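You operate a simulated robot arm through the tools that you are given. There is no shell and no other tool.

You run a simulated two-armed robot. Do the job below in one go: nothing can be reset, and whatever is moved stays where it is left.

JOB
Switch the loader off and give its felt two pumps of oil.
Fine: off first; felt slide out, oil dial on, pump, dial off, slide in; spill none. Where these are worked on the way, their far stop is far enough and under half their travel is too little: felt slide, oil dial.

It is judged by the outcome, as a careful person would: the job done as asked, and still so three seconds after it is handed in. It fails if anything else is knocked over, pushed out of place, dropped, spilled or broken.

ROBOT AND FRAMES
Two 7-joint arms with fingered hands on one trunk that stands fixed in place. Base frame: the origin is at the foot of the trunk, x ahead of it, y to its left, z up. Lengths are in cm, angles in rad, forces in N, time in s.
The left shoulder is at [7, 16.9, 129.3], the right one opposite. With the tool pointing down near the work surface each hand reaches from about 20 to 68 cm from the base axis, measured 20 degrees to its own side. Payload 3.4 kg a hand.
The tool frame of a hand sits at the grasp point between the pads (the TCP): z along the fingers, y along the line on which they close. The tips reach 2.3 cm beyond it. The gripper opens to 11.6 cm. The gripper's body begins 6.5 cm behind the TCP. The gripper is a hand of 4 fingers: y runs from the thumb to the fingers, the wrist lies at [0, 0, -21.1] in the tool frame, and closing takes about 1.5 s.
Orientation is that of the tool frame in the base frame, as a unit quaternion [x, y, z, w]. With the fingers straight down and closing along the base's y, the tool's x points along the base's -x, its y along +y and its z along -z.

CONTROLS
- The arms move only by the tool play_rows. It takes "left_deltas", "right_deltas" or both (then of equal length, played together; a hand with none holds still); each is a list of rows, each a list of 6 numbers: the shift along the tool's x, y, z in m, then the turn, a rotation vector about the tool's x, y, z in rad. In form: [[x, y, z, wx, wy, wz], ...]. A call has 1 to 20 rows; each row is the pose to reach, as a shift and turn from the pose commanded when the call began, along the tool's axes at that moment. "left_fingers" and "right_fingers" are, for a hand that has rows, the opening in per cent of the stroke, from 0 (shut) to 100 (fully open), set as the call begins (left out, the last holds). Each row takes 0.2 s and may step no farther than 5 cm and 0.15 rad from the row before; otherwise, or with a gripper value out of range, the whole call is refused. Where a pose cannot be reached the arm comes as near as it can. A force on the tool above 90 N (or 10 N above the force at the start of the call, whichever is more), or a blocked arm, ends the call early, and 0.2 s more pass. Each finger travels about 15.3 cm/s and halts on what it meets, pressing with about 31 N; the grip force reading is that of the motor and also rises with nothing between the fingers. The clock runs only during rows and for 0.2 s after the last one: add rows that repeat a pose to give the fingers time. The reply holds the time, the measured pose of the TCP, the force on the tool along the base axes, the opening and the grip force, in the units named above and with some noise, with the torque about the TCP (base axes, N m) and any sound that the robot's microphone picked up, and new pictures: "show" is both (left out), scene, wrist or none (wrist: the cameras of the hands that moved).
- Cameras (640 x 400 px; columns grow to the right, rows downward): "scene" is now at [12.81, 3.23, 151.29]; the picture's right is [0.38, -0.93, 0.00], its down [-0.61, -0.25, -0.76] and it looks along [0.70, 0.28, -0.65] (base axes); focal length 291 px, centre (320, 200). "left" rides on the left gripper at [-6.9, 0.1, -9] in its tool frame; the picture's right is [-0.01, -1.00, 0.00], its down [0.79, -0.01, -0.61] and it looks along [0.61, -0.01, 0.79] (tool axes); focal length 251 px, centre (320, 200). "right" rides on the right gripper at [6.9, 0.1, -9] in its tool frame; the picture's right is [-0.01, 1.00, 0.00], its down [-0.79, -0.01, -0.61] and it looks along [-0.61, -0.01, 0.79] (tool axes); focal length 251 px, centre (320, 200). There is no depth. A picture from a camera that has moved, and an enlarged one, comes with that camera's place and axes in the base frame and with its lens.
- raise_lower(by): slides the trunk up (or, below 0, down) by that many cm; the arms and the scene camera ride with it, the base frame stays. It gives what a move gives, with no picture.
- hand_shape(shape, hand): the hand has 4 fingers and takes this shape, open, in about a second: jaw (thumb against the fingers, like two jaws); tri (thumb and two fingers); tip (a fingertip pinch); poke (one finger out to press); point (the index stretched); flat (the hand flat); cup (the hand cupped); fist (a fist). The gripper value then closes the fingers along that shape, each until it touches; the sizes above hold for jaw. It gives what a move gives, with no picture.
- head_to(pan, tilt): turns the head with the scene camera to pan (to the left, within 1.501 rad either way) and tilt (down, from -0.506 to 1.204), counted from straight ahead of the robot. It gives what a move gives, and a new picture of the scene camera.
- zoom(camera, box): a new picture of the part [left, top, right, bottom] of that camera's present view, enlarged. The clock stands still meanwhile.
- sign_off(): hands the job in; it is judged then, once.

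Places have to be worked out from the pictures, the camera data and where the tool is seen. Open the grippers and draw the arms clear of the work before you hand the job in, unless the task says otherwise.

The tools are called after "Call:" as a command line: name --argument value ..., lists and objects as JSON in quotes. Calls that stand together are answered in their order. play_rows: Moves the arms, as the interface text tells. Its arguments: {"type":"object","properties":{"left_deltas":{"type":"array"},"left_fingers":{"type":"number"},"right_deltas":{"type":"array"},"right_fingers":{"type":"number"},"show":{"type":"string","enum":["both","scene","wrist","none"]}},"required":[]} The other tools are called the same way: raise_lower (by) slides the trunk up or down; hand_shape (shape, hand) gives the hand a shape; head_to (pan, tilt) turns the head that bears the scene camera; zoom (camera, box) takes an enlarged picture of a part of a camera's view; sign_off () hands the job in.

At the start:

```text
time_s: 0.0
left_position: [35.71, 46.18, 127.37]
left_orientation: [0.0, 1.0, 0.0, -0.001]
left_ft_force: [-0.1, 0.5, 0.9]
left_moment: [-0.01, 0.01, 0.02]
left_width: 11.59
left_gripper_force: 0.0
left_shape: jaw
right_position: [51.77, 3.05, 128.71]
right_orientation: [0.0, 1.0, 0.0, 0.001]
right_ft_force: [0.0, 0.4, -0.8]
right_moment: [-0.01, 0.01, 0.02]
right_width: 11.59
right_gripper_force: 0.1
right_shape: jaw
trunk travel left (down, up): [-80.0, 14.0]
head pan, tilt: [0.386, 0.712]
```

scene: 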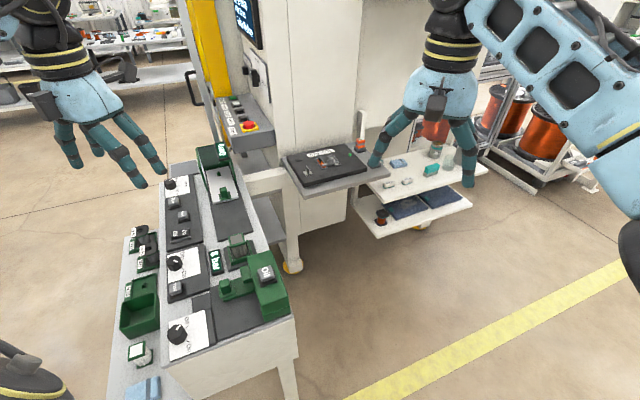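
right: 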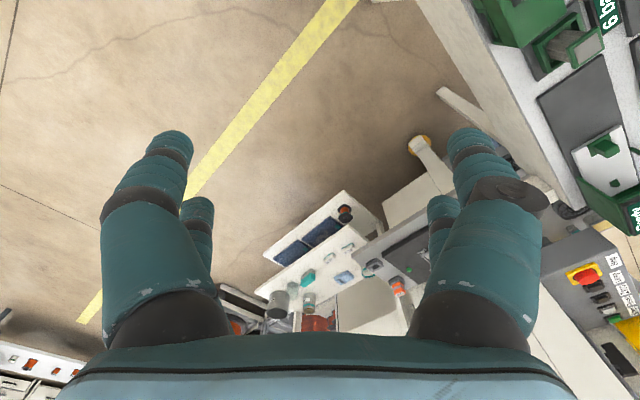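
left: 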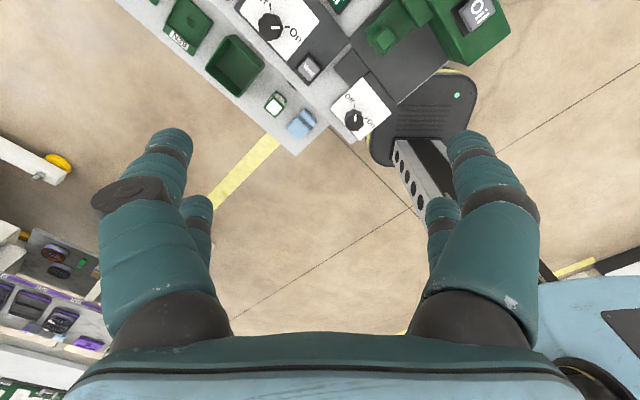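

The scene shows a green-and-black control console ahead and left of the robot with several dials and green parts. I'll enlarge it to read the labels before moving anything.

Call:
zoom --camera "scene" --box '[110, 240, 300, 360]'

Call:
zoom --camera "scene" --box '[110, 140, 300, 260]'

Call:
zoom --camera "left" --box '[140, 0, 520, 240]'

Call:
zoom --camera "right" --box '[440, 0, 640, 125]'

```text
3.33 times, centred on (205, 300) of scene
camera zoom: at [12.81, 3.23, 151.29], right [0.38, -0.93, 0.0], down [-0.61, -0.25, -0.76], along [0.7, 0.28, -0.65], focal length 970 px, centre (703, -133)
```

zoom: 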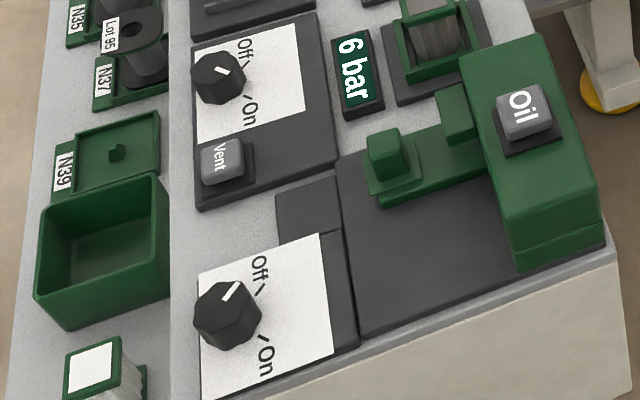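

```text
3.33 times, centred on (205, 200) of scene
camera zoom: at [12.81, 3.23, 151.29], right [0.38, -0.93, 0.0], down [-0.61, -0.25, -0.76], along [0.7, 0.28, -0.65], focal length 970 px, centre (703, 200)
```

zoom: 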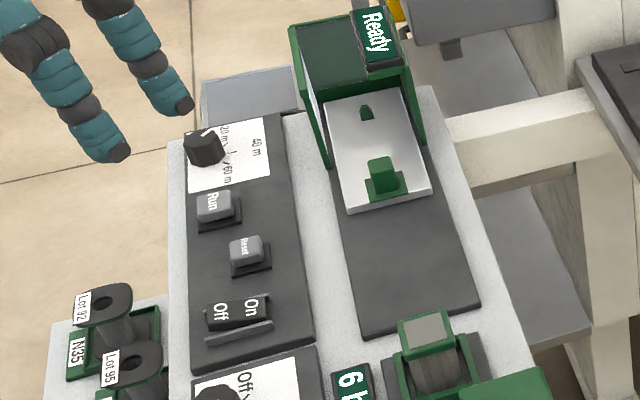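

```text
1.67 times, centred on (330, 120) of left
camera zoom: at [42.61, 46.17, 136.43], right [0.01, -1.0, 0.0], down [-0.79, -0.01, 0.61], along [-0.61, -0.01, -0.79], focal length 419 px, centre (303, 333)
```

zoom: 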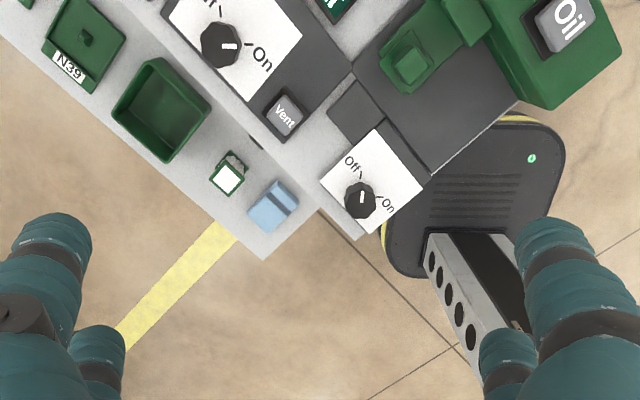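

```text
3.20 times, centred on (540, 62) of right
camera zoom: at [44.9, 2.95, 137.59], right [0.01, 1.0, 0.0], down [0.79, -0.01, 0.61], along [0.61, -0.01, -0.79], focal length 805 px, centre (-384, 640)
```

zoom: 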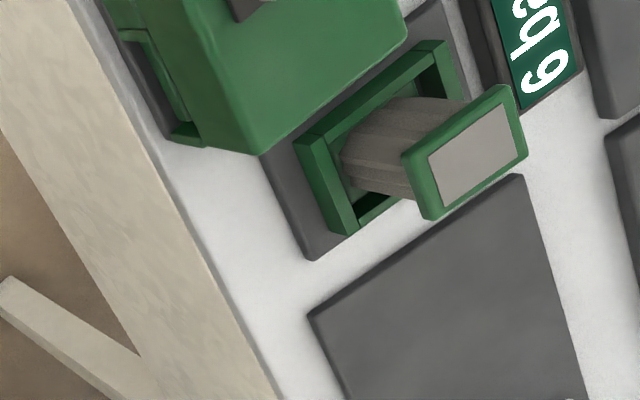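

Labels are legible: a Run/Reset/On-Off rocker panel, an air dial (6 bar / Vent), an Oil dial with an Oil pump button, and a green slide beside the oil housing. I'll zoom further to check each piece's exact shape and current state.

Call:
zoom --camera "scene" --box '[205, 255, 295, 340]'

Call:
zoom --camera "scene" --box '[160, 220, 210, 255]'

Call:
zoom --camera "scene" --box '[160, 300, 225, 360]'

Call:
zoom --camera "scene" --box '[185, 140, 265, 240]'

Call:
zoom --camera "scene" --box '[190, 0, 300, 150]'

```text
4.71 times, centred on (250, 298) of scene
camera zoom: at [12.81, 3.23, 151.29], right [0.38, -0.93, 0.0], down [-0.61, -0.25, -0.76], along [0.7, 0.28, -0.65], focal length 1369 px, centre (649, -259)
```

zoom: 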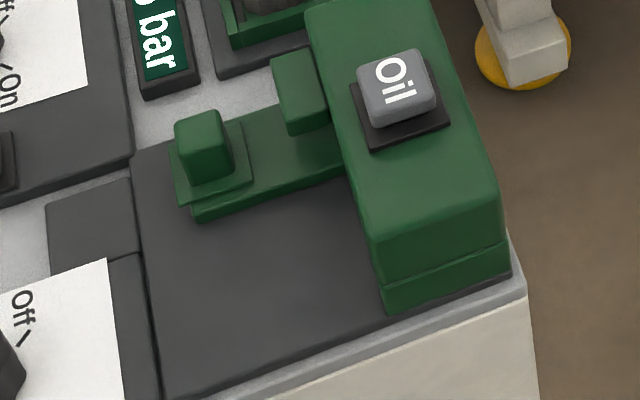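

```text
11.43 times, centred on (185, 238) of scene
camera zoom: at [12.81, 3.23, 151.29], right [0.38, -0.93, 0.0], down [-0.61, -0.25, -0.76], along [0.7, 0.28, -0.65], focal length 3325 px, centre (1863, -229)
```

zoom: 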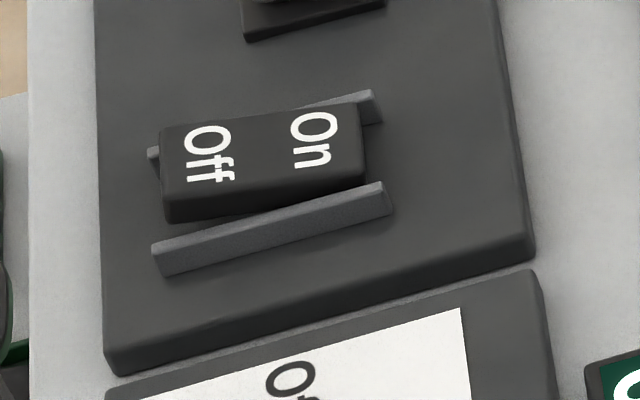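

```text
6.67 times, centred on (192, 330) of scene
camera zoom: at [12.81, 3.23, 151.29], right [0.38, -0.93, 0.0], down [-0.61, -0.25, -0.76], along [0.7, 0.28, -0.65], focal length 1939 px, centre (1170, -667)
```

zoom: 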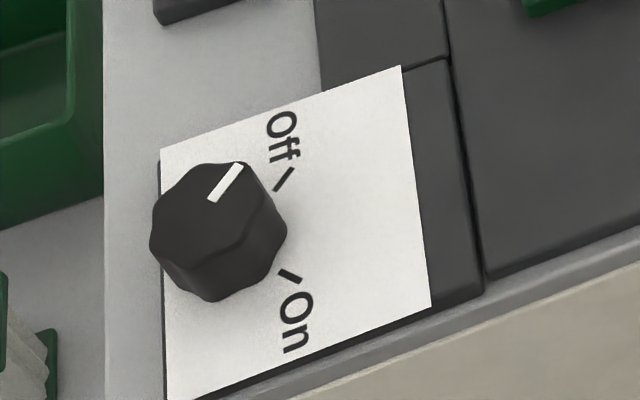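

```text
4.00 times, centred on (225, 190) of scene
camera zoom: at [12.81, 3.23, 151.29], right [0.38, -0.93, 0.0], down [-0.61, -0.25, -0.76], along [0.7, 0.28, -0.65], focal length 1164 px, centre (700, 240)
```

zoom: 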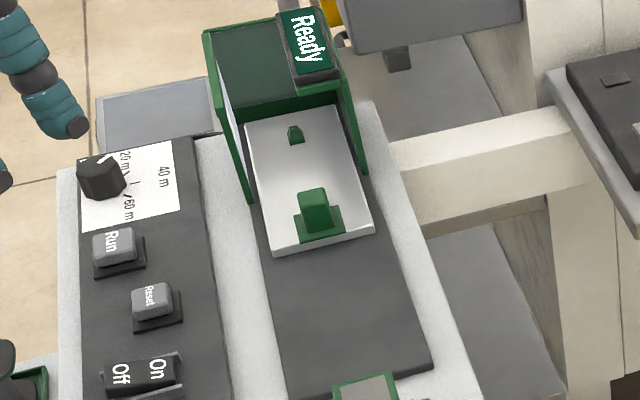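

```text
2.67 times, centred on (245, 75) of scene
camera zoom: at [12.81, 3.23, 151.29], right [0.38, -0.93, 0.0], down [-0.61, -0.25, -0.76], along [0.7, 0.28, -0.65], focal length 776 px, centre (520, 533)
```

zoom: 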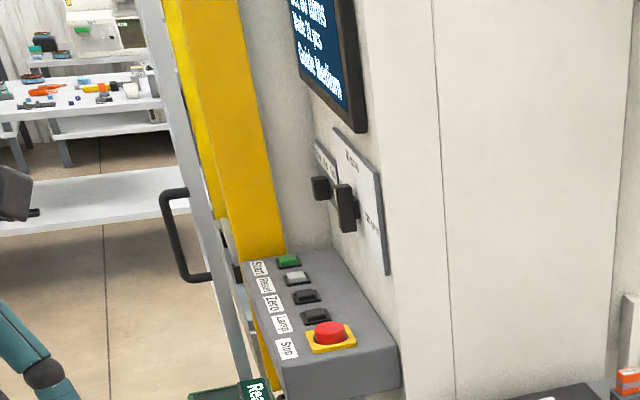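

The oil dial points to Off and the rocker looks set at On. I'll look closer through the left and right wrist cameras at the oil housing and felt slide from other angles to judge which way it slides.

Call:
zoom --camera "left" --box '[320, 0, 520, 125]'

Call:
zoom --camera "right" --box '[470, 0, 640, 110]'

Call:
head_to --pan 0.7 --tilt 0.85

```text
3.20 times, centred on (420, 62) of left
camera zoom: at [42.61, 46.17, 136.43], right [0.01, -1.0, 0.0], down [-0.79, -0.01, 0.61], along [-0.61, -0.01, -0.79], focal length 805 px, centre (0, 640)
```

zoom: 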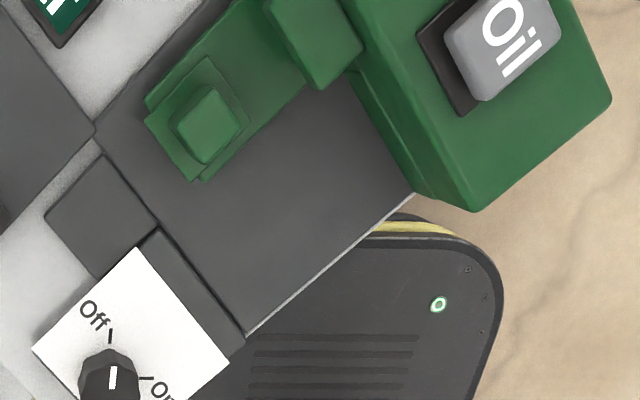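

```text
3.64 times, centred on (555, 55) of right
camera zoom: at [44.9, 2.95, 137.59], right [0.01, 1.0, 0.0], down [0.79, -0.01, 0.61], along [0.61, -0.01, -0.79], focal length 914 px, centre (-534, 727)
```

zoom: 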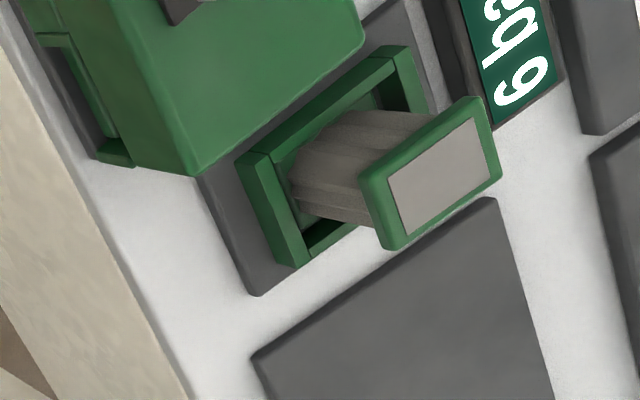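

```text
time_s: 0.8
left_position: [35.72, 46.11, 127.25]
left_orientation: [0.0, 1.0, 0.0, 0.0]
left_ft_force: [0.2, 0.2, 0.0]
left_moment: [-0.01, 0.0, 0.01]
left_width: 11.57
left_gripper_force: 0.0
left_shape: jaw
right_position: [51.79, 2.92, 128.62]
right_orientation: [0.0, 1.0, -0.001, 0.0]
right_ft_force: [-0.1, -0.2, 0.1]
right_moment: [-0.03, 0.04, -0.01]
right_width: 11.6
right_gripper_force: 0.0
right_shape: jaw
trunk travel left (down, up): [-80.0, 14.0]
head pan, tilt: [0.7, 0.85]
camera scene: at [10.97, 5.08, 150.18], right [0.64, -0.77, 0.0], down [-0.58, -0.48, -0.66], along [0.51, 0.42, -0.75], focal length 291 px, centre (320, 200)
```

scene: 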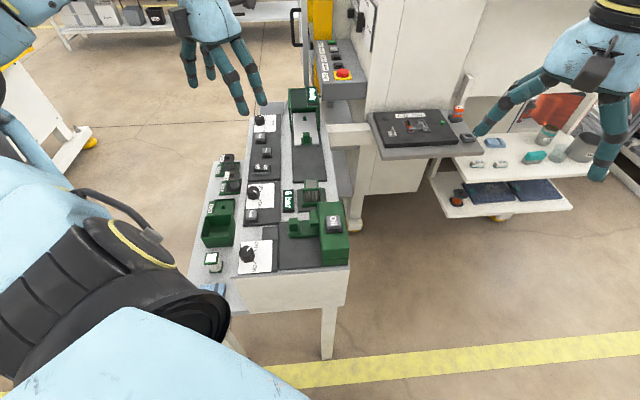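

The head now looks along the console's length. I'll zoom into the oil station and rocker.

Call:
zoom --camera "scene" --box '[225, 180, 355, 280]'

Call:
zoom --camera "scene" --box '[235, 80, 345, 185]'

Call:
zoom --camera "scene" --box '[280, 195, 355, 275]'

```text
4.00 times, centred on (290, 230) of scene
camera zoom: at [10.97, 5.08, 150.18], right [0.64, -0.77, 0.0], down [-0.58, -0.48, -0.66], along [0.51, 0.42, -0.75], focal length 1164 px, centre (440, 80)
```

zoom: 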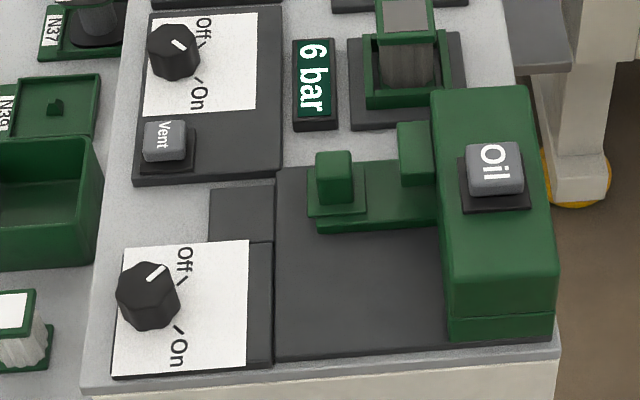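

```text
3.81 times, centred on (290, 132) of scene
camera zoom: at [10.97, 5.08, 150.18], right [0.64, -0.77, 0.0], down [-0.58, -0.48, -0.66], along [0.51, 0.42, -0.75], focal length 1108 px, centre (434, 457)
```

zoom: 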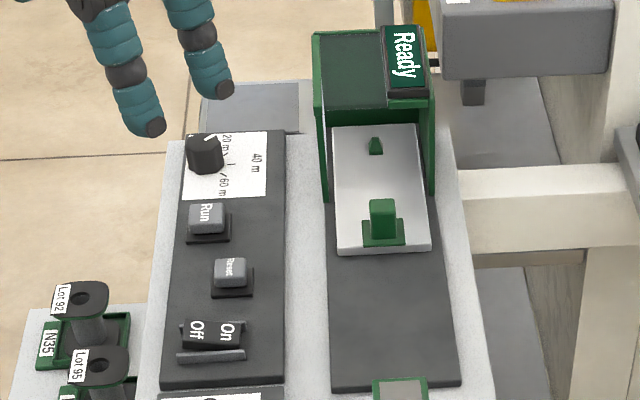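

```text
5.00 times, centred on (318, 235) of scene
camera zoom: at [10.97, 5.08, 150.18], right [0.64, -0.77, 0.0], down [-0.58, -0.48, -0.66], along [0.51, 0.42, -0.75], focal length 1454 px, centre (332, 25)
```

zoom: 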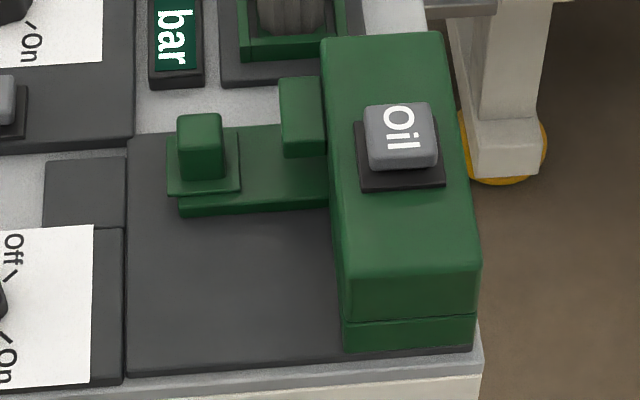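

The bar with the knob enters the oil housing, and a small dark plate lies in line with it toward the operator side, suggesting the felt slide pulls out that way. I'll zoom on the neighbouring ribbed part and the labels to be sure nothing else is the "felt".

Call:
zoom --camera "scene" --box '[290, 175, 340, 215]'

Call:
zoom --camera "scene" --box '[190, 145, 260, 300]'

Call:
zoom --camera "scene" --box '[280, 80, 335, 150]'

Call:
zoom --camera "scene" --box '[245, 150, 285, 180]'

```text
10.00 times, centred on (315, 195) of scene
camera zoom: at [10.97, 5.08, 150.18], right [0.64, -0.77, 0.0], down [-0.58, -0.48, -0.66], along [0.51, 0.42, -0.75], focal length 2909 px, centre (370, 250)
```

zoom: 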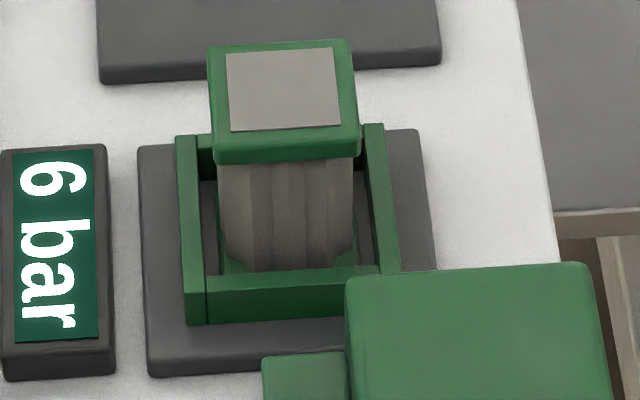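

```text
2.58 times, centred on (225, 222) of scene
camera zoom: at [10.97, 5.08, 150.18], right [0.64, -0.77, 0.0], down [-0.58, -0.48, -0.66], along [0.51, 0.42, -0.75], focal length 751 px, centre (565, 142)
```

zoom: 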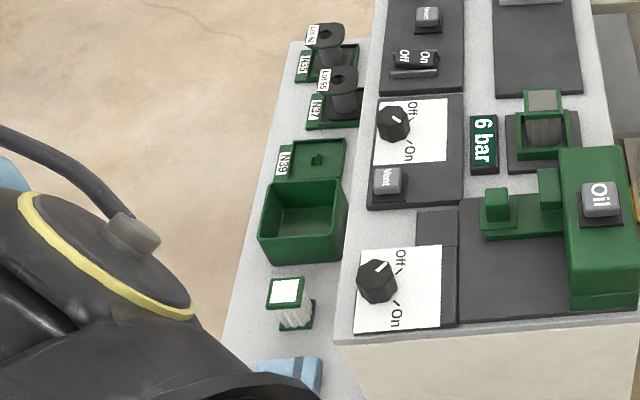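

```text
5.71 times, centred on (308, 115) of scene
camera zoom: at [10.97, 5.08, 150.18], right [0.64, -0.77, 0.0], down [-0.58, -0.48, -0.66], along [0.51, 0.42, -0.75], focal length 1662 px, centre (391, 686)
```

zoom: 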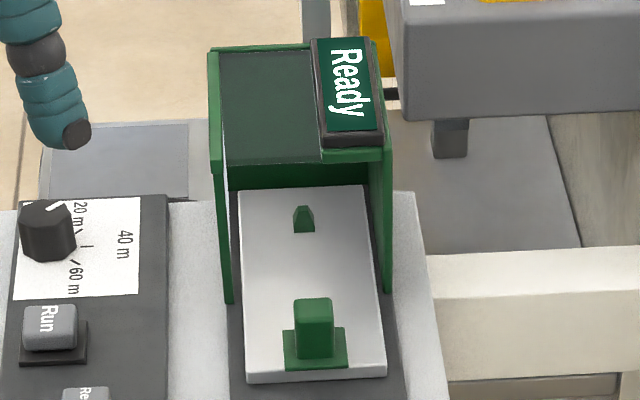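

```text
13.33 times, centred on (265, 165) of scene
camera zoom: at [10.97, 5.08, 150.18], right [0.64, -0.77, 0.0], down [-0.58, -0.48, -0.66], along [0.51, 0.42, -0.75], focal length 3879 px, centre (1053, 667)
```

zoom: 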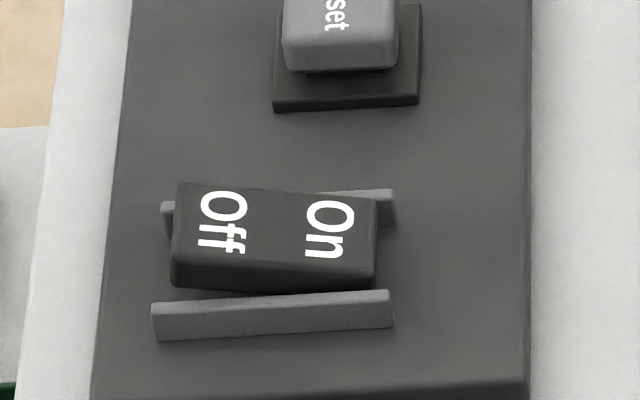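

The ribbed cartridge is a separate holder, so the knobbed bar at the oil housing is the felt slide; the rocker's On end is pressed down. I'll set the left hand to the poke shape for the rocker and look at where its finger is.

Call:
hand_shape --hand "left" --shape "poke"

Call:
zoom --camera "left" --box '[0, 0, 640, 400]'

Call:
zoom --camera "scene" --box '[140, 0, 340, 130]'

```text
time_s: 1.7
left_position: [35.62, 46.06, 127.39]
left_orientation: [0.0, 1.0, 0.0, 0.001]
left_ft_force: [0.3, -0.3, 0.5]
left_moment: [0.0, -0.01, 0.0]
left_width: 0.0
left_gripper_force: 0.1
left_shape: poke
right_position: [51.85, 2.85, 128.67]
right_orientation: [0.0, 1.0, 0.0, 0.0]
right_ft_force: [0.0, 0.4, 0.0]
right_moment: [0.0, 0.01, 0.0]
right_width: 11.57
right_gripper_force: 0.0
right_shape: jaw
trunk travel left (down, up): [-80.0, 14.0]
head pan, tilt: [0.7, 0.85]
```

```text
1.00 times, centred on (320, 200) of left (not enlarged: the box is as wide or as high as the picture)
camera zoom: at [42.61, 46.16, 136.44], right [0.01, -1.0, 0.0], down [-0.79, -0.01, 0.61], along [-0.61, -0.01, -0.79], focal length 251 px, centre (320, 200)
```

zoom: 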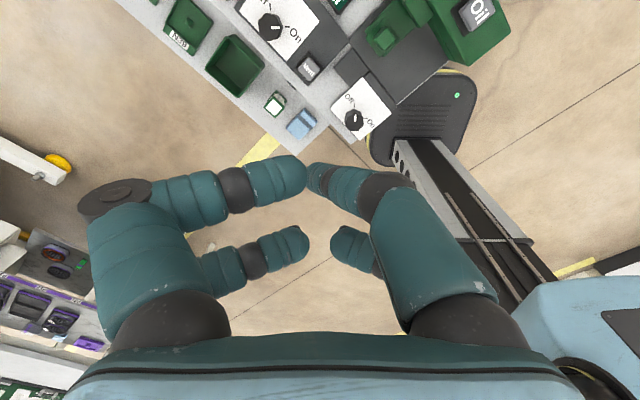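

```text
3.08 times, centred on (240, 65) of scene
camera zoom: at [10.97, 5.08, 150.17], right [0.64, -0.77, 0.0], down [-0.57, -0.48, -0.66], along [0.5, 0.42, -0.75], focal length 895 px, centre (566, 615)
```

zoom: 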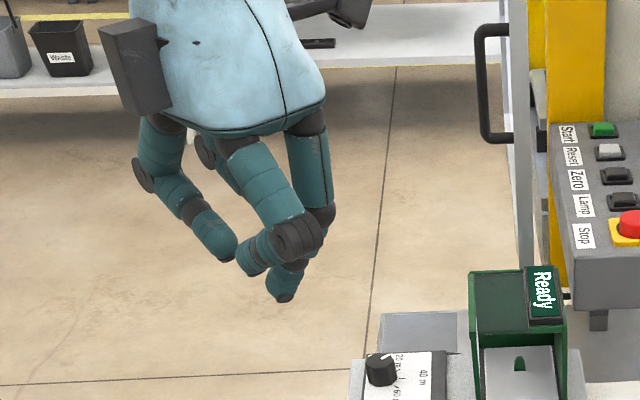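

The fingers may still be settling into the poke shape, so I'll hold position for a moment and look again.

Call:
play_rows --left_deltas '[[0, 0, 0, 0, 0, 0], [0, 0, 0, 0, 0, 0], [0, 0, 0, 0, 0, 0], [0, 0, 0, 0, 0, 0], [0, 0, 0, 0, 0, 0]]' --show "both"

Call:
zoom --camera "scene" --box '[140, 0, 340, 130]'

```text
time_s: 2.9
left_position: [35.77, 46.23, 127.38]
left_orientation: [0.0, 1.0, 0.0, 0.0]
left_ft_force: [0.3, -0.5, 0.2]
left_moment: [-0.01, -0.02, 0.01]
left_width: 0.0
left_gripper_force: 0.0
left_shape: poke
right_position: [51.7, 2.94, 128.68]
right_orientation: [0.0, 1.0, 0.001, 0.0]
right_ft_force: [0.9, -0.2, -1.0]
right_moment: [-0.02, 0.02, -0.01]
right_width: 11.58
right_gripper_force: 0.1
right_shape: jaw
trunk travel left (down, up): [-80.0, 14.0]
head pan, tilt: [0.7, 0.85]
camera scene: at [10.96, 5.08, 150.17], right [0.64, -0.77, 0.0], down [-0.57, -0.48, -0.66], along [0.5, 0.42, -0.75], focal length 291 px, centre (320, 200)
camera left: at [42.61, 46.16, 136.44], right [0.01, -1.0, 0.0], down [-0.79, -0.01, 0.61], along [-0.61, -0.01, -0.79], focal length 251 px, centre (320, 200)
```

scene: 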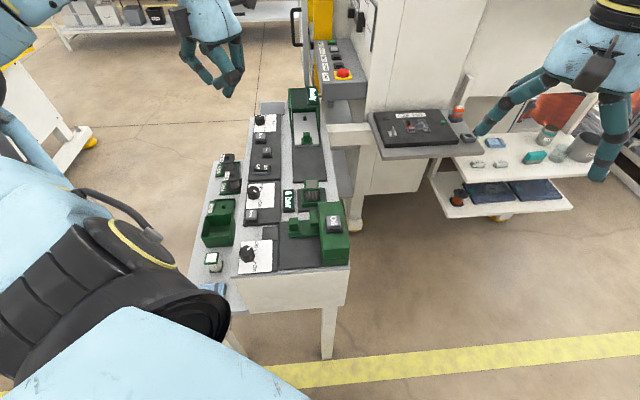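
left: 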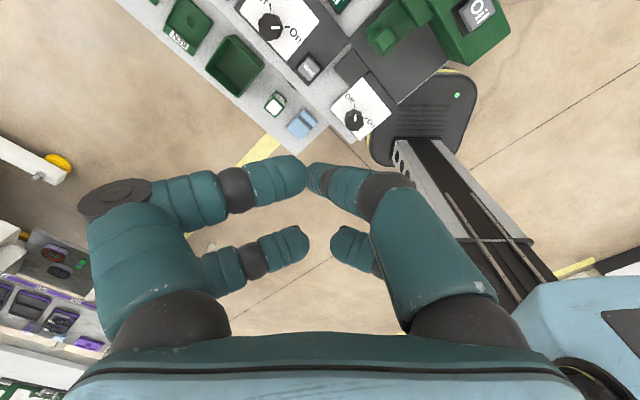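

```text
3.08 times, centred on (240, 65) of scene
camera zoom: at [10.96, 5.08, 150.17], right [0.64, -0.77, 0.0], down [-0.57, -0.48, -0.66], along [0.5, 0.42, -0.75], focal length 895 px, centre (566, 615)
```

zoom: 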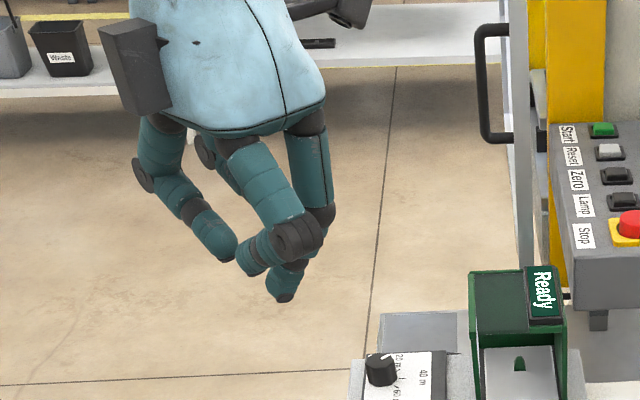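

In poke shape the lowest fingertip sits on the tool axis about 2.3 cm beyond the TCP, with the other fingers 2–3 cm higher. I judge the rocker's Off end at about (47.4, 59.6, 93), so I'll move the left hand to hover roughly 12 cm above it.

Call:
play_rows --left_deltas '[[-0.017, 0.019, 0.02, 0, 0, 0], [-0.033, 0.038, 0.05, 0, 0, 0], [-0.05, 0.057, 0.08, 0, 0, 0], [-0.066, 0.077, 0.11, 0, 0, 0], [-0.083, 0.096, 0.14, 0, 0, 0], [-0.1, 0.115, 0.17, 0, 0, 0], [-0.116, 0.134, 0.19, 0, 0, 0], [-0.116, 0.134, 0.19, 0, 0, 0]]' --show "both"

Call:
zoom --camera "scene" --box '[200, 60, 340, 190]'

```text
time_s: 4.7
left_position: [47.27, 59.51, 108.59]
left_orientation: [0.001, 1.0, 0.0, 0.001]
left_ft_force: [0.7, 0.4, -0.1]
left_moment: [0.01, 0.02, 0.01]
left_width: 0.0
left_gripper_force: 0.1
left_shape: poke
right_position: [51.78, 2.91, 128.86]
right_orientation: [0.0, 1.0, 0.0, 0.001]
right_ft_force: [0.5, 0.0, 0.0]
right_moment: [0.0, 0.01, 0.0]
right_width: 11.59
right_gripper_force: 0.1
right_shape: jaw
trunk travel left (down, up): [-80.0, 14.0]
head pan, tilt: [0.7, 0.85]
camera scene: at [10.93, 5.06, 150.18], right [0.64, -0.77, 0.0], down [-0.57, -0.48, -0.66], along [0.51, 0.42, -0.75], focal length 291 px, centre (320, 200)
camera left: at [54.14, 59.61, 117.71], right [0.01, -1.0, 0.0], down [-0.8, -0.01, 0.61], along [-0.61, 0.0, -0.8], focal length 251 px, centre (320, 200)
```

scene: 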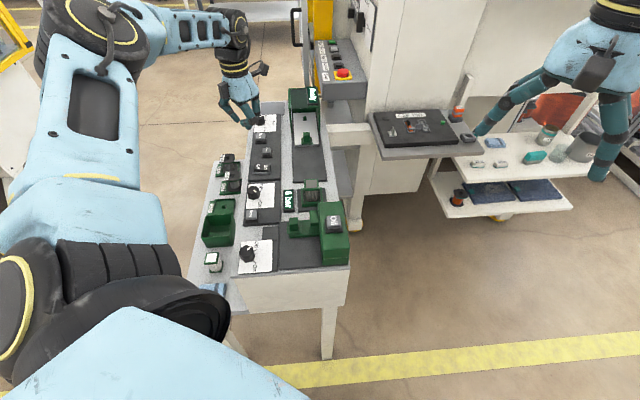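
left: 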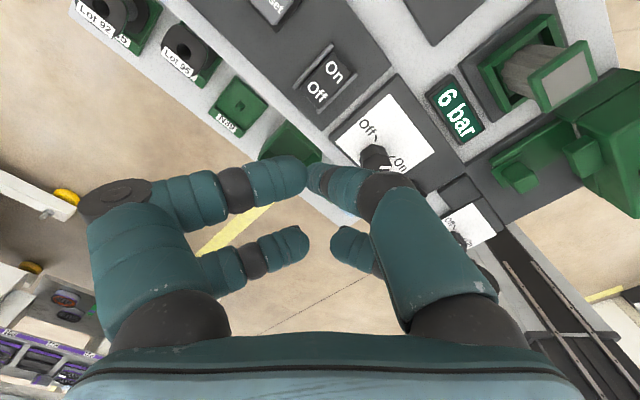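

```text
3.08 times, centred on (270, 125) of scene
camera zoom: at [10.93, 5.06, 150.18], right [0.64, -0.77, 0.0], down [-0.57, -0.48, -0.66], along [0.51, 0.42, -0.75], focal length 895 px, centre (474, 431)
```

zoom: 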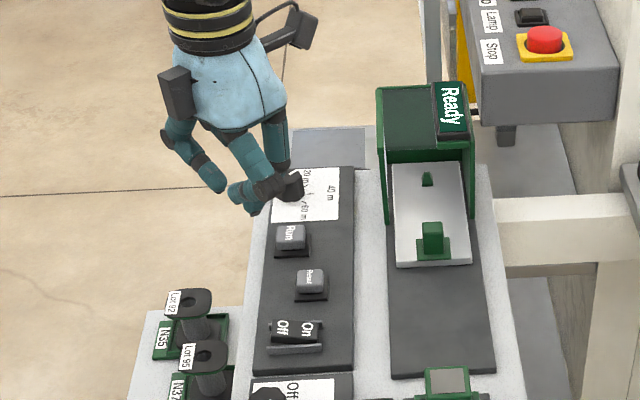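

Triangulating the two views puts the Off label at about (47.7, 60.1, 92.3) and the fingertip lies on the tool axis. I'll descend to about 1.5 cm above the Off end and check alignment.

Call:
play_rows --left_deltas '[[-0.001, 0.008, 0.03, 0, 0, 0], [-0.001, 0.008, 0.06, 0, 0, 0], [-0.001, 0.008, 0.09, 0, 0, 0], [-0.001, 0.008, 0.11, 0, 0, 0], [-0.001, 0.008, 0.121, 0, 0, 0], [-0.001, 0.008, 0.121, 0, 0, 0]]' --show "both"

Call:
zoom --camera "scene" --box '[225, 100, 305, 190]'

Call:
zoom --camera "left" --box '[220, 60, 420, 260]'

```text
time_s: 6.1
left_position: [47.53, 60.11, 100.4]
left_orientation: [0.0, 1.0, 0.0, -0.001]
left_ft_force: [0.0, -0.1, -0.3]
left_moment: [0.0, 0.0, 0.0]
left_width: 0.02
left_gripper_force: 0.1
left_shape: poke
left hand out of reach, approached as far as the arm can: row 3, 4, 5, 6
right_position: [51.81, 2.92, 128.67]
right_orientation: [0.0, 1.0, 0.0, -0.001]
right_ft_force: [0.2, 0.6, 0.5]
right_moment: [0.0, 0.0, 0.04]
right_width: 11.59
right_gripper_force: 0.1
right_shape: jaw
trunk travel left (down, up): [-80.0, 14.0]
head pan, tilt: [0.7, 0.85]
camera scene: at [11.0, 5.04, 150.17], right [0.64, -0.77, 0.0], down [-0.57, -0.48, -0.66], along [0.5, 0.43, -0.75], focal length 291 px, centre (320, 200)
camera left: at [54.44, 60.13, 109.52], right [0.01, -1.0, 0.0], down [-0.79, -0.01, 0.61], along [-0.61, 0.0, -0.79], focal length 251 px, centre (320, 200)
```

scene: 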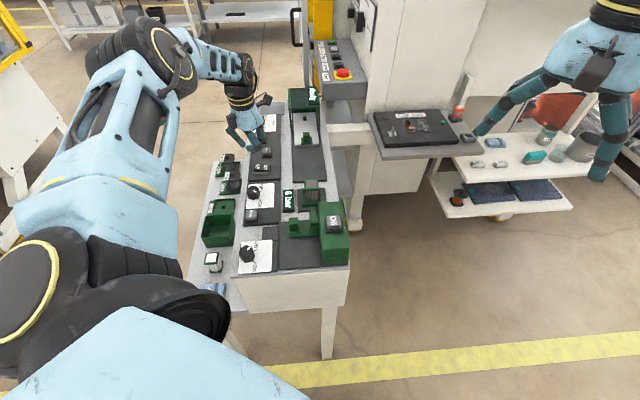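
left: 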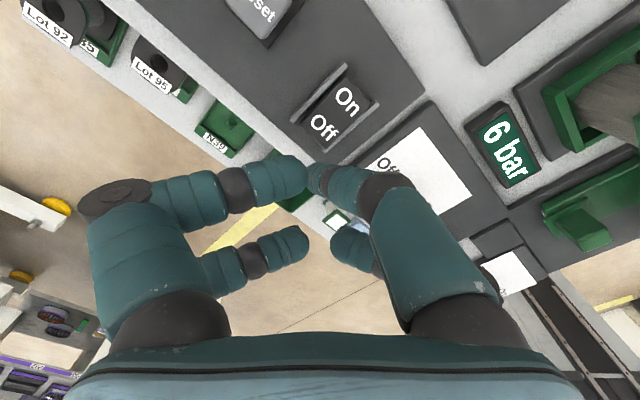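

```text
4.44 times, centred on (265, 145) of scene
camera zoom: at [11.0, 5.04, 150.17], right [0.64, -0.77, 0.0], down [-0.57, -0.48, -0.66], along [0.5, 0.43, -0.75], focal length 1293 px, centre (564, 444)
```

zoom: 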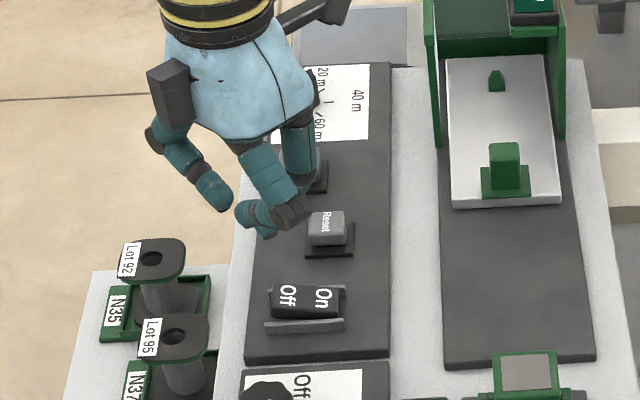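

```text
2.00 times, centred on (320, 160) of left
camera zoom: at [54.44, 60.13, 109.52], right [0.01, -1.0, 0.0], down [-0.79, -0.01, 0.61], along [-0.61, 0.0, -0.79], focal length 503 px, centre (320, 280)
```

zoom: 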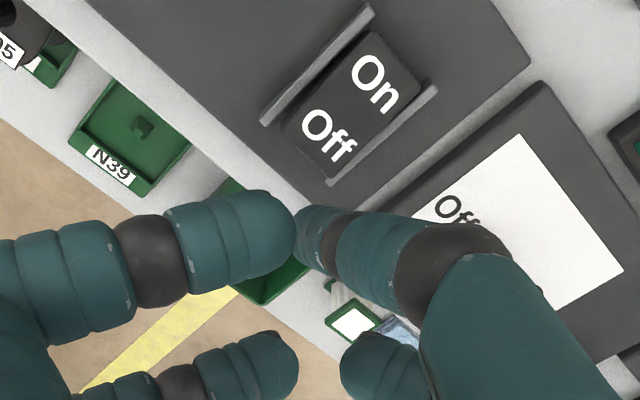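

The arm runs out of reach at this height, so I'll lift the hand about 10 cm and then lower the trunk to bring the shoulder closer to the work level.

Call:
play_rows --left_deltas '[[0, 0, -0.04, 0, 0, 0], [0, 0, -0.08, 0, 0, 0], [0, 0, -0.12, 0, 0, 0], [0, 0, -0.14, 0, 0, 0], [0, 0, -0.14, 0, 0, 0]]' --show "none"

Call:
raise_lower --by -10

Call:
zoom --camera "scene" --box '[0, 0, 640, 400]'

```text
time_s: 7.3
left_position: [47.67, 60.7, 114.24]
left_orientation: [0.0, 1.0, 0.001, 0.0]
left_ft_force: [0.0, 0.5, 0.2]
left_moment: [-0.02, -0.03, 0.03]
left_width: 0.0
left_gripper_force: 0.0
left_shape: poke
right_position: [51.7, 2.98, 128.79]
right_orientation: [0.0, 1.0, 0.0, 0.0]
right_ft_force: [-0.5, 0.1, 0.0]
right_moment: [0.0, -0.01, -0.03]
right_width: 11.59
right_gripper_force: 0.0
right_shape: jaw
trunk travel left (down, up): [-80.0, 14.0]
head pan, tilt: [0.7, 0.85]
```

```text
time_s: 8.6
left_position: [47.55, 60.52, 104.18]
left_orientation: [0.0, 1.0, 0.0, -0.001]
left_ft_force: [0.4, 0.3, -0.9]
left_moment: [0.01, -0.03, -0.03]
left_width: 0.03
left_gripper_force: 0.1
left_shape: poke
right_position: [51.83, 2.92, 118.54]
right_orientation: [0.0, 1.0, 0.001, 0.0]
right_ft_force: [0.2, -0.5, -0.7]
right_moment: [-0.01, -0.02, 0.01]
right_width: 11.59
right_gripper_force: 0.0
right_shape: jaw
trunk travel left (down, up): [-70.0, 24.0]
head pan, tilt: [0.7, 0.85]
```

```text
1.00 times, centred on (320, 200) of scene (not enlarged: the box is as wide or as high as the picture)
camera zoom: at [10.95, 5.08, 140.18], right [0.64, -0.77, 0.0], down [-0.57, -0.48, -0.66], along [0.5, 0.42, -0.75], focal length 291 px, centre (320, 200)
```

zoom: 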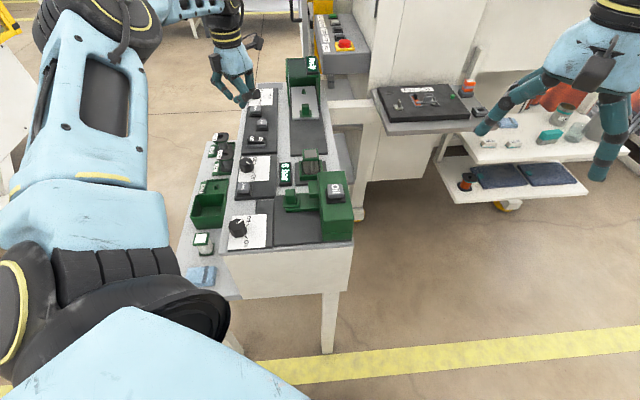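

The hand now sits at z 104 with more reach to spare. I'll descend to about 1.5 cm above the Off end and check the alignment.

Call:
play_rows --left_deltas '[[0.001, -0.001, 0.03, 0, 0, 0], [0.001, -0.001, 0.06, 0, 0, 0], [0.001, -0.001, 0.078, 0, 0, 0], [0.001, -0.001, 0.078, 0, 0, 0], [0.001, -0.001, 0.078, 0, 0, 0]]' --show "both"

Call:
zoom --camera "scene" --box '[210, 80, 310, 170]'

Call:
zoom --camera "left" --box '[240, 90, 400, 240]'

```text
time_s: 9.8
left_position: [47.59, 60.46, 96.29]
left_orientation: [0.0, 1.0, 0.0, -0.001]
left_ft_force: [0.5, 0.1, 0.5]
left_moment: [0.01, 0.0, -0.04]
left_width: 0.02
left_gripper_force: 0.2
left_shape: poke
right_position: [51.85, 3.06, 118.68]
right_orientation: [-0.001, 1.0, 0.0, 0.0]
right_ft_force: [0.0, -0.1, 0.0]
right_moment: [0.03, 0.02, -0.01]
right_width: 11.59
right_gripper_force: 0.2
right_shape: jaw
trunk travel left (down, up): [-70.0, 24.0]
head pan, tilt: [0.7, 0.85]
camera scene: at [10.97, 5.08, 140.17], right [0.64, -0.77, 0.0], down [-0.57, -0.48, -0.66], along [0.5, 0.42, -0.75], focal length 291 px, centre (320, 200)
camera left: at [54.51, 60.4, 105.36], right [0.01, -1.0, 0.0], down [-0.79, -0.01, 0.61], along [-0.61, -0.01, -0.79], focal length 251 px, centre (320, 200)
```

scene: 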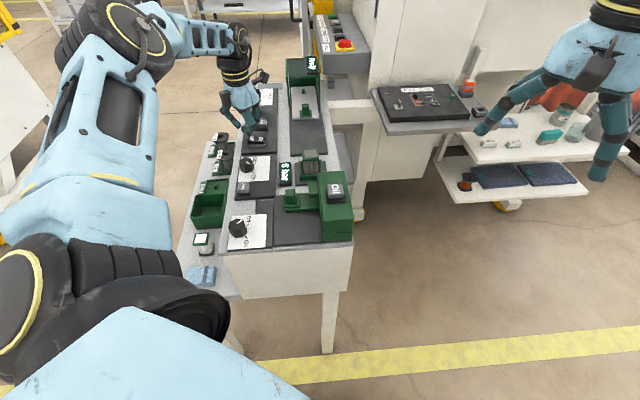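
left: 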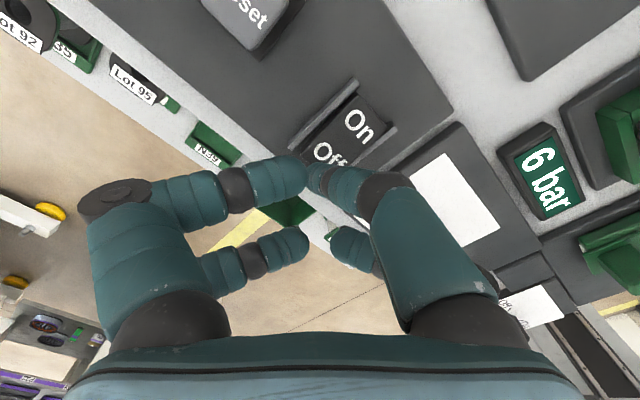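

```text
4.44 times, centred on (260, 125) of scene
camera zoom: at [10.97, 5.08, 140.17], right [0.64, -0.77, 0.0], down [-0.57, -0.48, -0.66], along [0.5, 0.42, -0.75], focal length 1293 px, centre (587, 533)
```

zoom: 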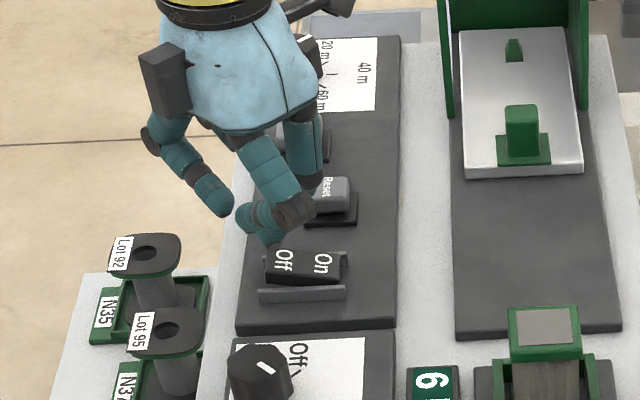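

```text
2.67 times, centred on (320, 165) of left
camera zoom: at [54.51, 60.4, 105.36], right [0.01, -1.0, 0.0], down [-0.79, -0.01, 0.61], along [-0.61, -0.01, -0.79], focal length 670 px, centre (320, 293)
```

zoom: 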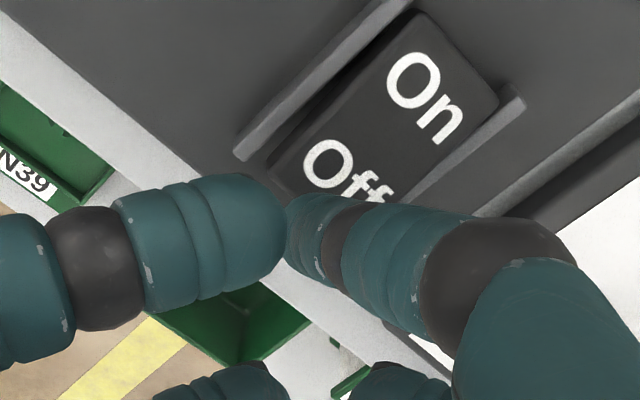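

The fingertip is about 0.4 cm to the left of the Off label's centre, so I'll shift it slightly to (47.4, 60.05) and descend 1.2 cm toward contact in small steps.

Call:
play_rows --left_deltas '[[0.002, -0.004, 0.0, 0, 0, 0], [0.002, -0.004, 0.004, 0, 0, 0], [0.002, -0.004, 0.008, 0, 0, 0], [0.002, -0.004, 0.012, 0, 0, 0], [0.002, -0.004, 0.012, 0, 0, 0]]' --show "wrist"

Call:
zoom --camera "scene" --box '[230, 100, 290, 150]'

Call:
zoom --camera "left" --box '[260, 90, 400, 220]'

```text
time_s: 11.0
left_position: [47.39, 60.05, 95.12]
left_orientation: [0.0, 1.0, 0.0, 0.0]
left_ft_force: [0.2, -0.3, 0.3]
left_moment: [0.02, 0.04, -0.02]
left_width: 0.01
left_gripper_force: 0.0
left_shape: poke
right_position: [51.83, 2.93, 118.68]
right_orientation: [0.0, 1.0, 0.0, 0.0]
right_ft_force: [-0.4, -0.1, 0.1]
right_moment: [0.0, 0.0, -0.05]
right_width: 11.56
right_gripper_force: 0.2
right_shape: jaw
trunk travel left (down, up): [-70.0, 24.0]
head pan, tilt: [0.7, 0.85]
camera left: at [54.27, 60.14, 104.21], right [0.01, -1.0, 0.0], down [-0.79, -0.01, 0.61], along [-0.61, -0.01, -0.79], focal length 251 px, centre (320, 200)
```

left: 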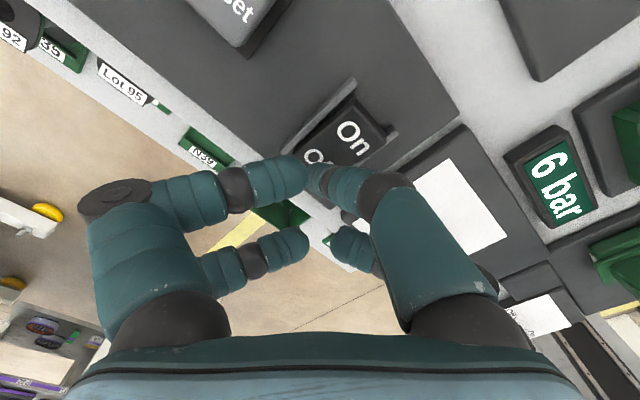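

```text
8.00 times, centred on (260, 125) of scene
camera zoom: at [11.0, 5.1, 140.17], right [0.64, -0.77, 0.0], down [-0.57, -0.48, -0.66], along [0.5, 0.42, -0.75], focal length 2327 px, centre (800, 800)
```

zoom: 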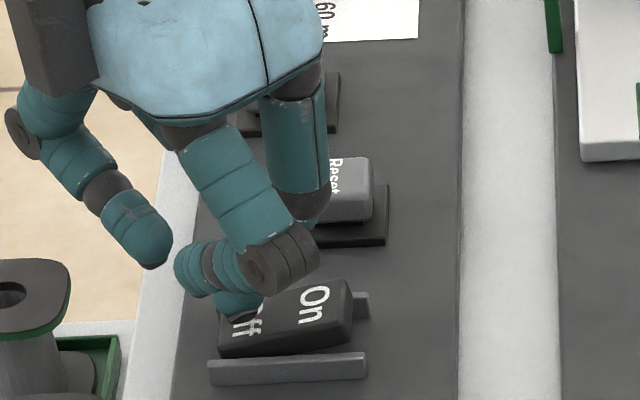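

```text
3.08 times, centred on (330, 155) of left
camera zoom: at [54.27, 60.14, 104.21], right [0.01, -1.0, 0.0], down [-0.79, -0.01, 0.61], along [-0.61, -0.01, -0.79], focal length 774 px, centre (289, 338)
```

zoom: 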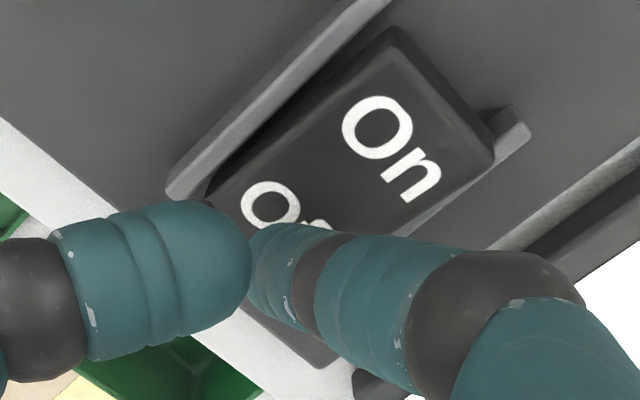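

The rocker's On end now stands higher than before, so it may already have tipped to Off. I'll check the "Ready" display and rocker closely.

Call:
zoom --camera "scene" --box '[275, 50, 335, 110]'

Call:
zoom --camera "scene" --box '[245, 120, 285, 150]'

```text
6.67 times, centred on (305, 80) of scene
camera zoom: at [11.0, 5.1, 140.17], right [0.64, -0.77, 0.0], down [-0.57, -0.48, -0.66], along [0.5, 0.42, -0.75], focal length 1939 px, centre (420, 1000)
```

zoom: 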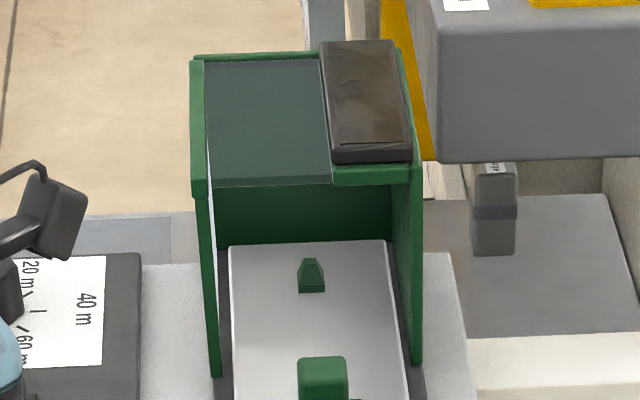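

```text
13.33 times, centred on (265, 135) of scene
camera zoom: at [11.0, 5.1, 140.17], right [0.64, -0.77, 0.0], down [-0.57, -0.48, -0.66], along [0.5, 0.42, -0.75], focal length 3879 px, centre (1053, 1067)
```

zoom: 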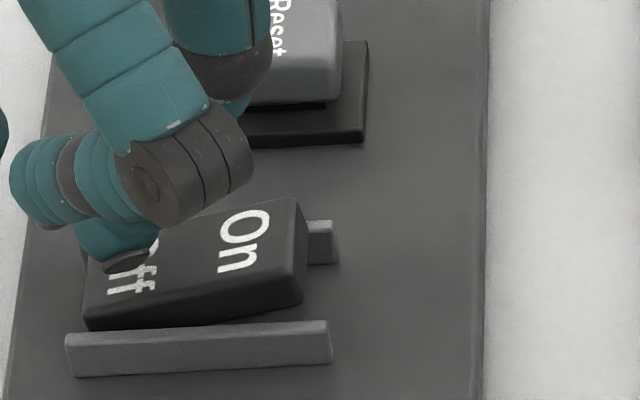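

The display has gone dark and the rocker rests on Off, so the loader is off. I'll lift the hand clear of the panel, then change to a pinch shape to see how it looks.

Call:
play_rows --left_deltas '[[0, 0, -0.03, 0, 0, 0], [0, 0, -0.07, 0, 0, 0], [0, 0, -0.11, 0, 0, 0], [0, 0, -0.15, 0, 0, 0], [0, 0, -0.18, 0, 0, 0]]' --show "none"

Call:
hand_shape --hand "left" --shape "tip"

Call:
zoom --camera "left" --box '[0, 0, 640, 400]'

Call:
zoom --camera "scene" --box '[180, 0, 320, 150]'

```text
time_s: 12.2
left_position: [47.23, 59.88, 113.12]
left_orientation: [0.0, 1.0, 0.0, 0.001]
left_ft_force: [0.2, 0.2, -0.3]
left_moment: [-0.01, 0.0, 0.04]
left_width: 0.0
left_gripper_force: 0.1
left_shape: poke
right_position: [51.83, 2.91, 118.66]
right_orientation: [0.0, 1.0, 0.0, 0.0]
right_ft_force: [-0.1, -1.3, 1.1]
right_moment: [0.0, -0.03, -0.02]
right_width: 11.59
right_gripper_force: 0.0
right_shape: jaw
trunk travel left (down, up): [-70.0, 24.0]
head pan, tilt: [0.7, 0.85]
```

```text
time_s: 13.1
left_position: [47.3, 60.04, 113.06]
left_orientation: [0.0, 1.0, 0.0, 0.0]
left_ft_force: [-0.3, -0.3, -0.2]
left_moment: [-0.01, 0.0, 0.02]
left_width: 11.56
left_gripper_force: 0.1
left_shape: tip
right_position: [51.83, 3.05, 118.74]
right_orientation: [-0.001, 1.0, 0.0, 0.0]
right_ft_force: [0.1, -0.4, -1.1]
right_moment: [0.03, 0.02, 0.01]
right_width: 11.58
right_gripper_force: 0.1
right_shape: jaw
trunk travel left (down, up): [-70.0, 24.0]
head pan, tilt: [0.7, 0.85]
```

```text
1.00 times, centred on (320, 200) of left (not enlarged: the box is as wide or as high as the picture)
camera zoom: at [54.22, 60.02, 122.14], right [0.01, -1.0, 0.0], down [-0.79, -0.01, 0.61], along [-0.61, -0.01, -0.79], focal length 251 px, centre (320, 200)
```

zoom: 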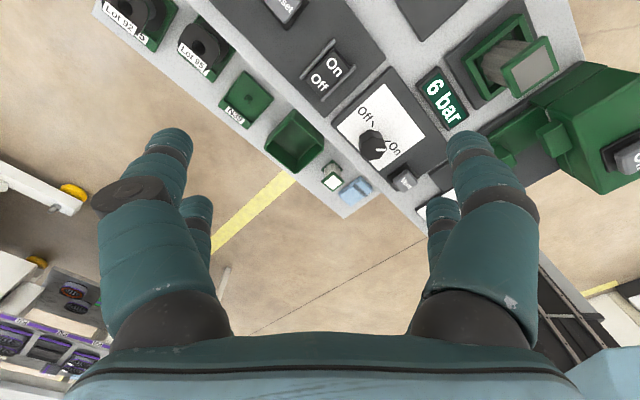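

```text
2.67 times, centred on (250, 75) of scene
camera zoom: at [10.97, 5.09, 140.17], right [0.64, -0.77, 0.0], down [-0.57, -0.48, -0.66], along [0.5, 0.42, -0.75], focal length 776 px, centre (507, 533)
```

zoom: 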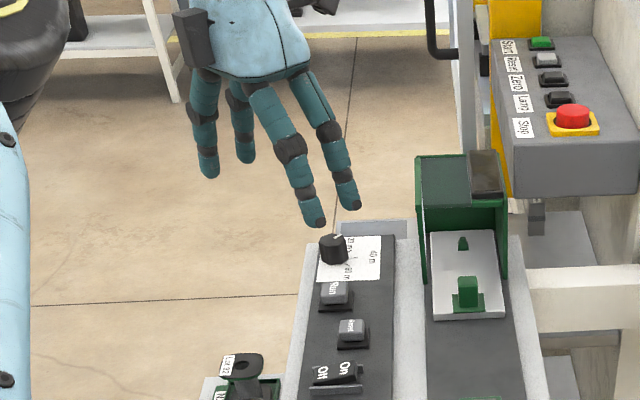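

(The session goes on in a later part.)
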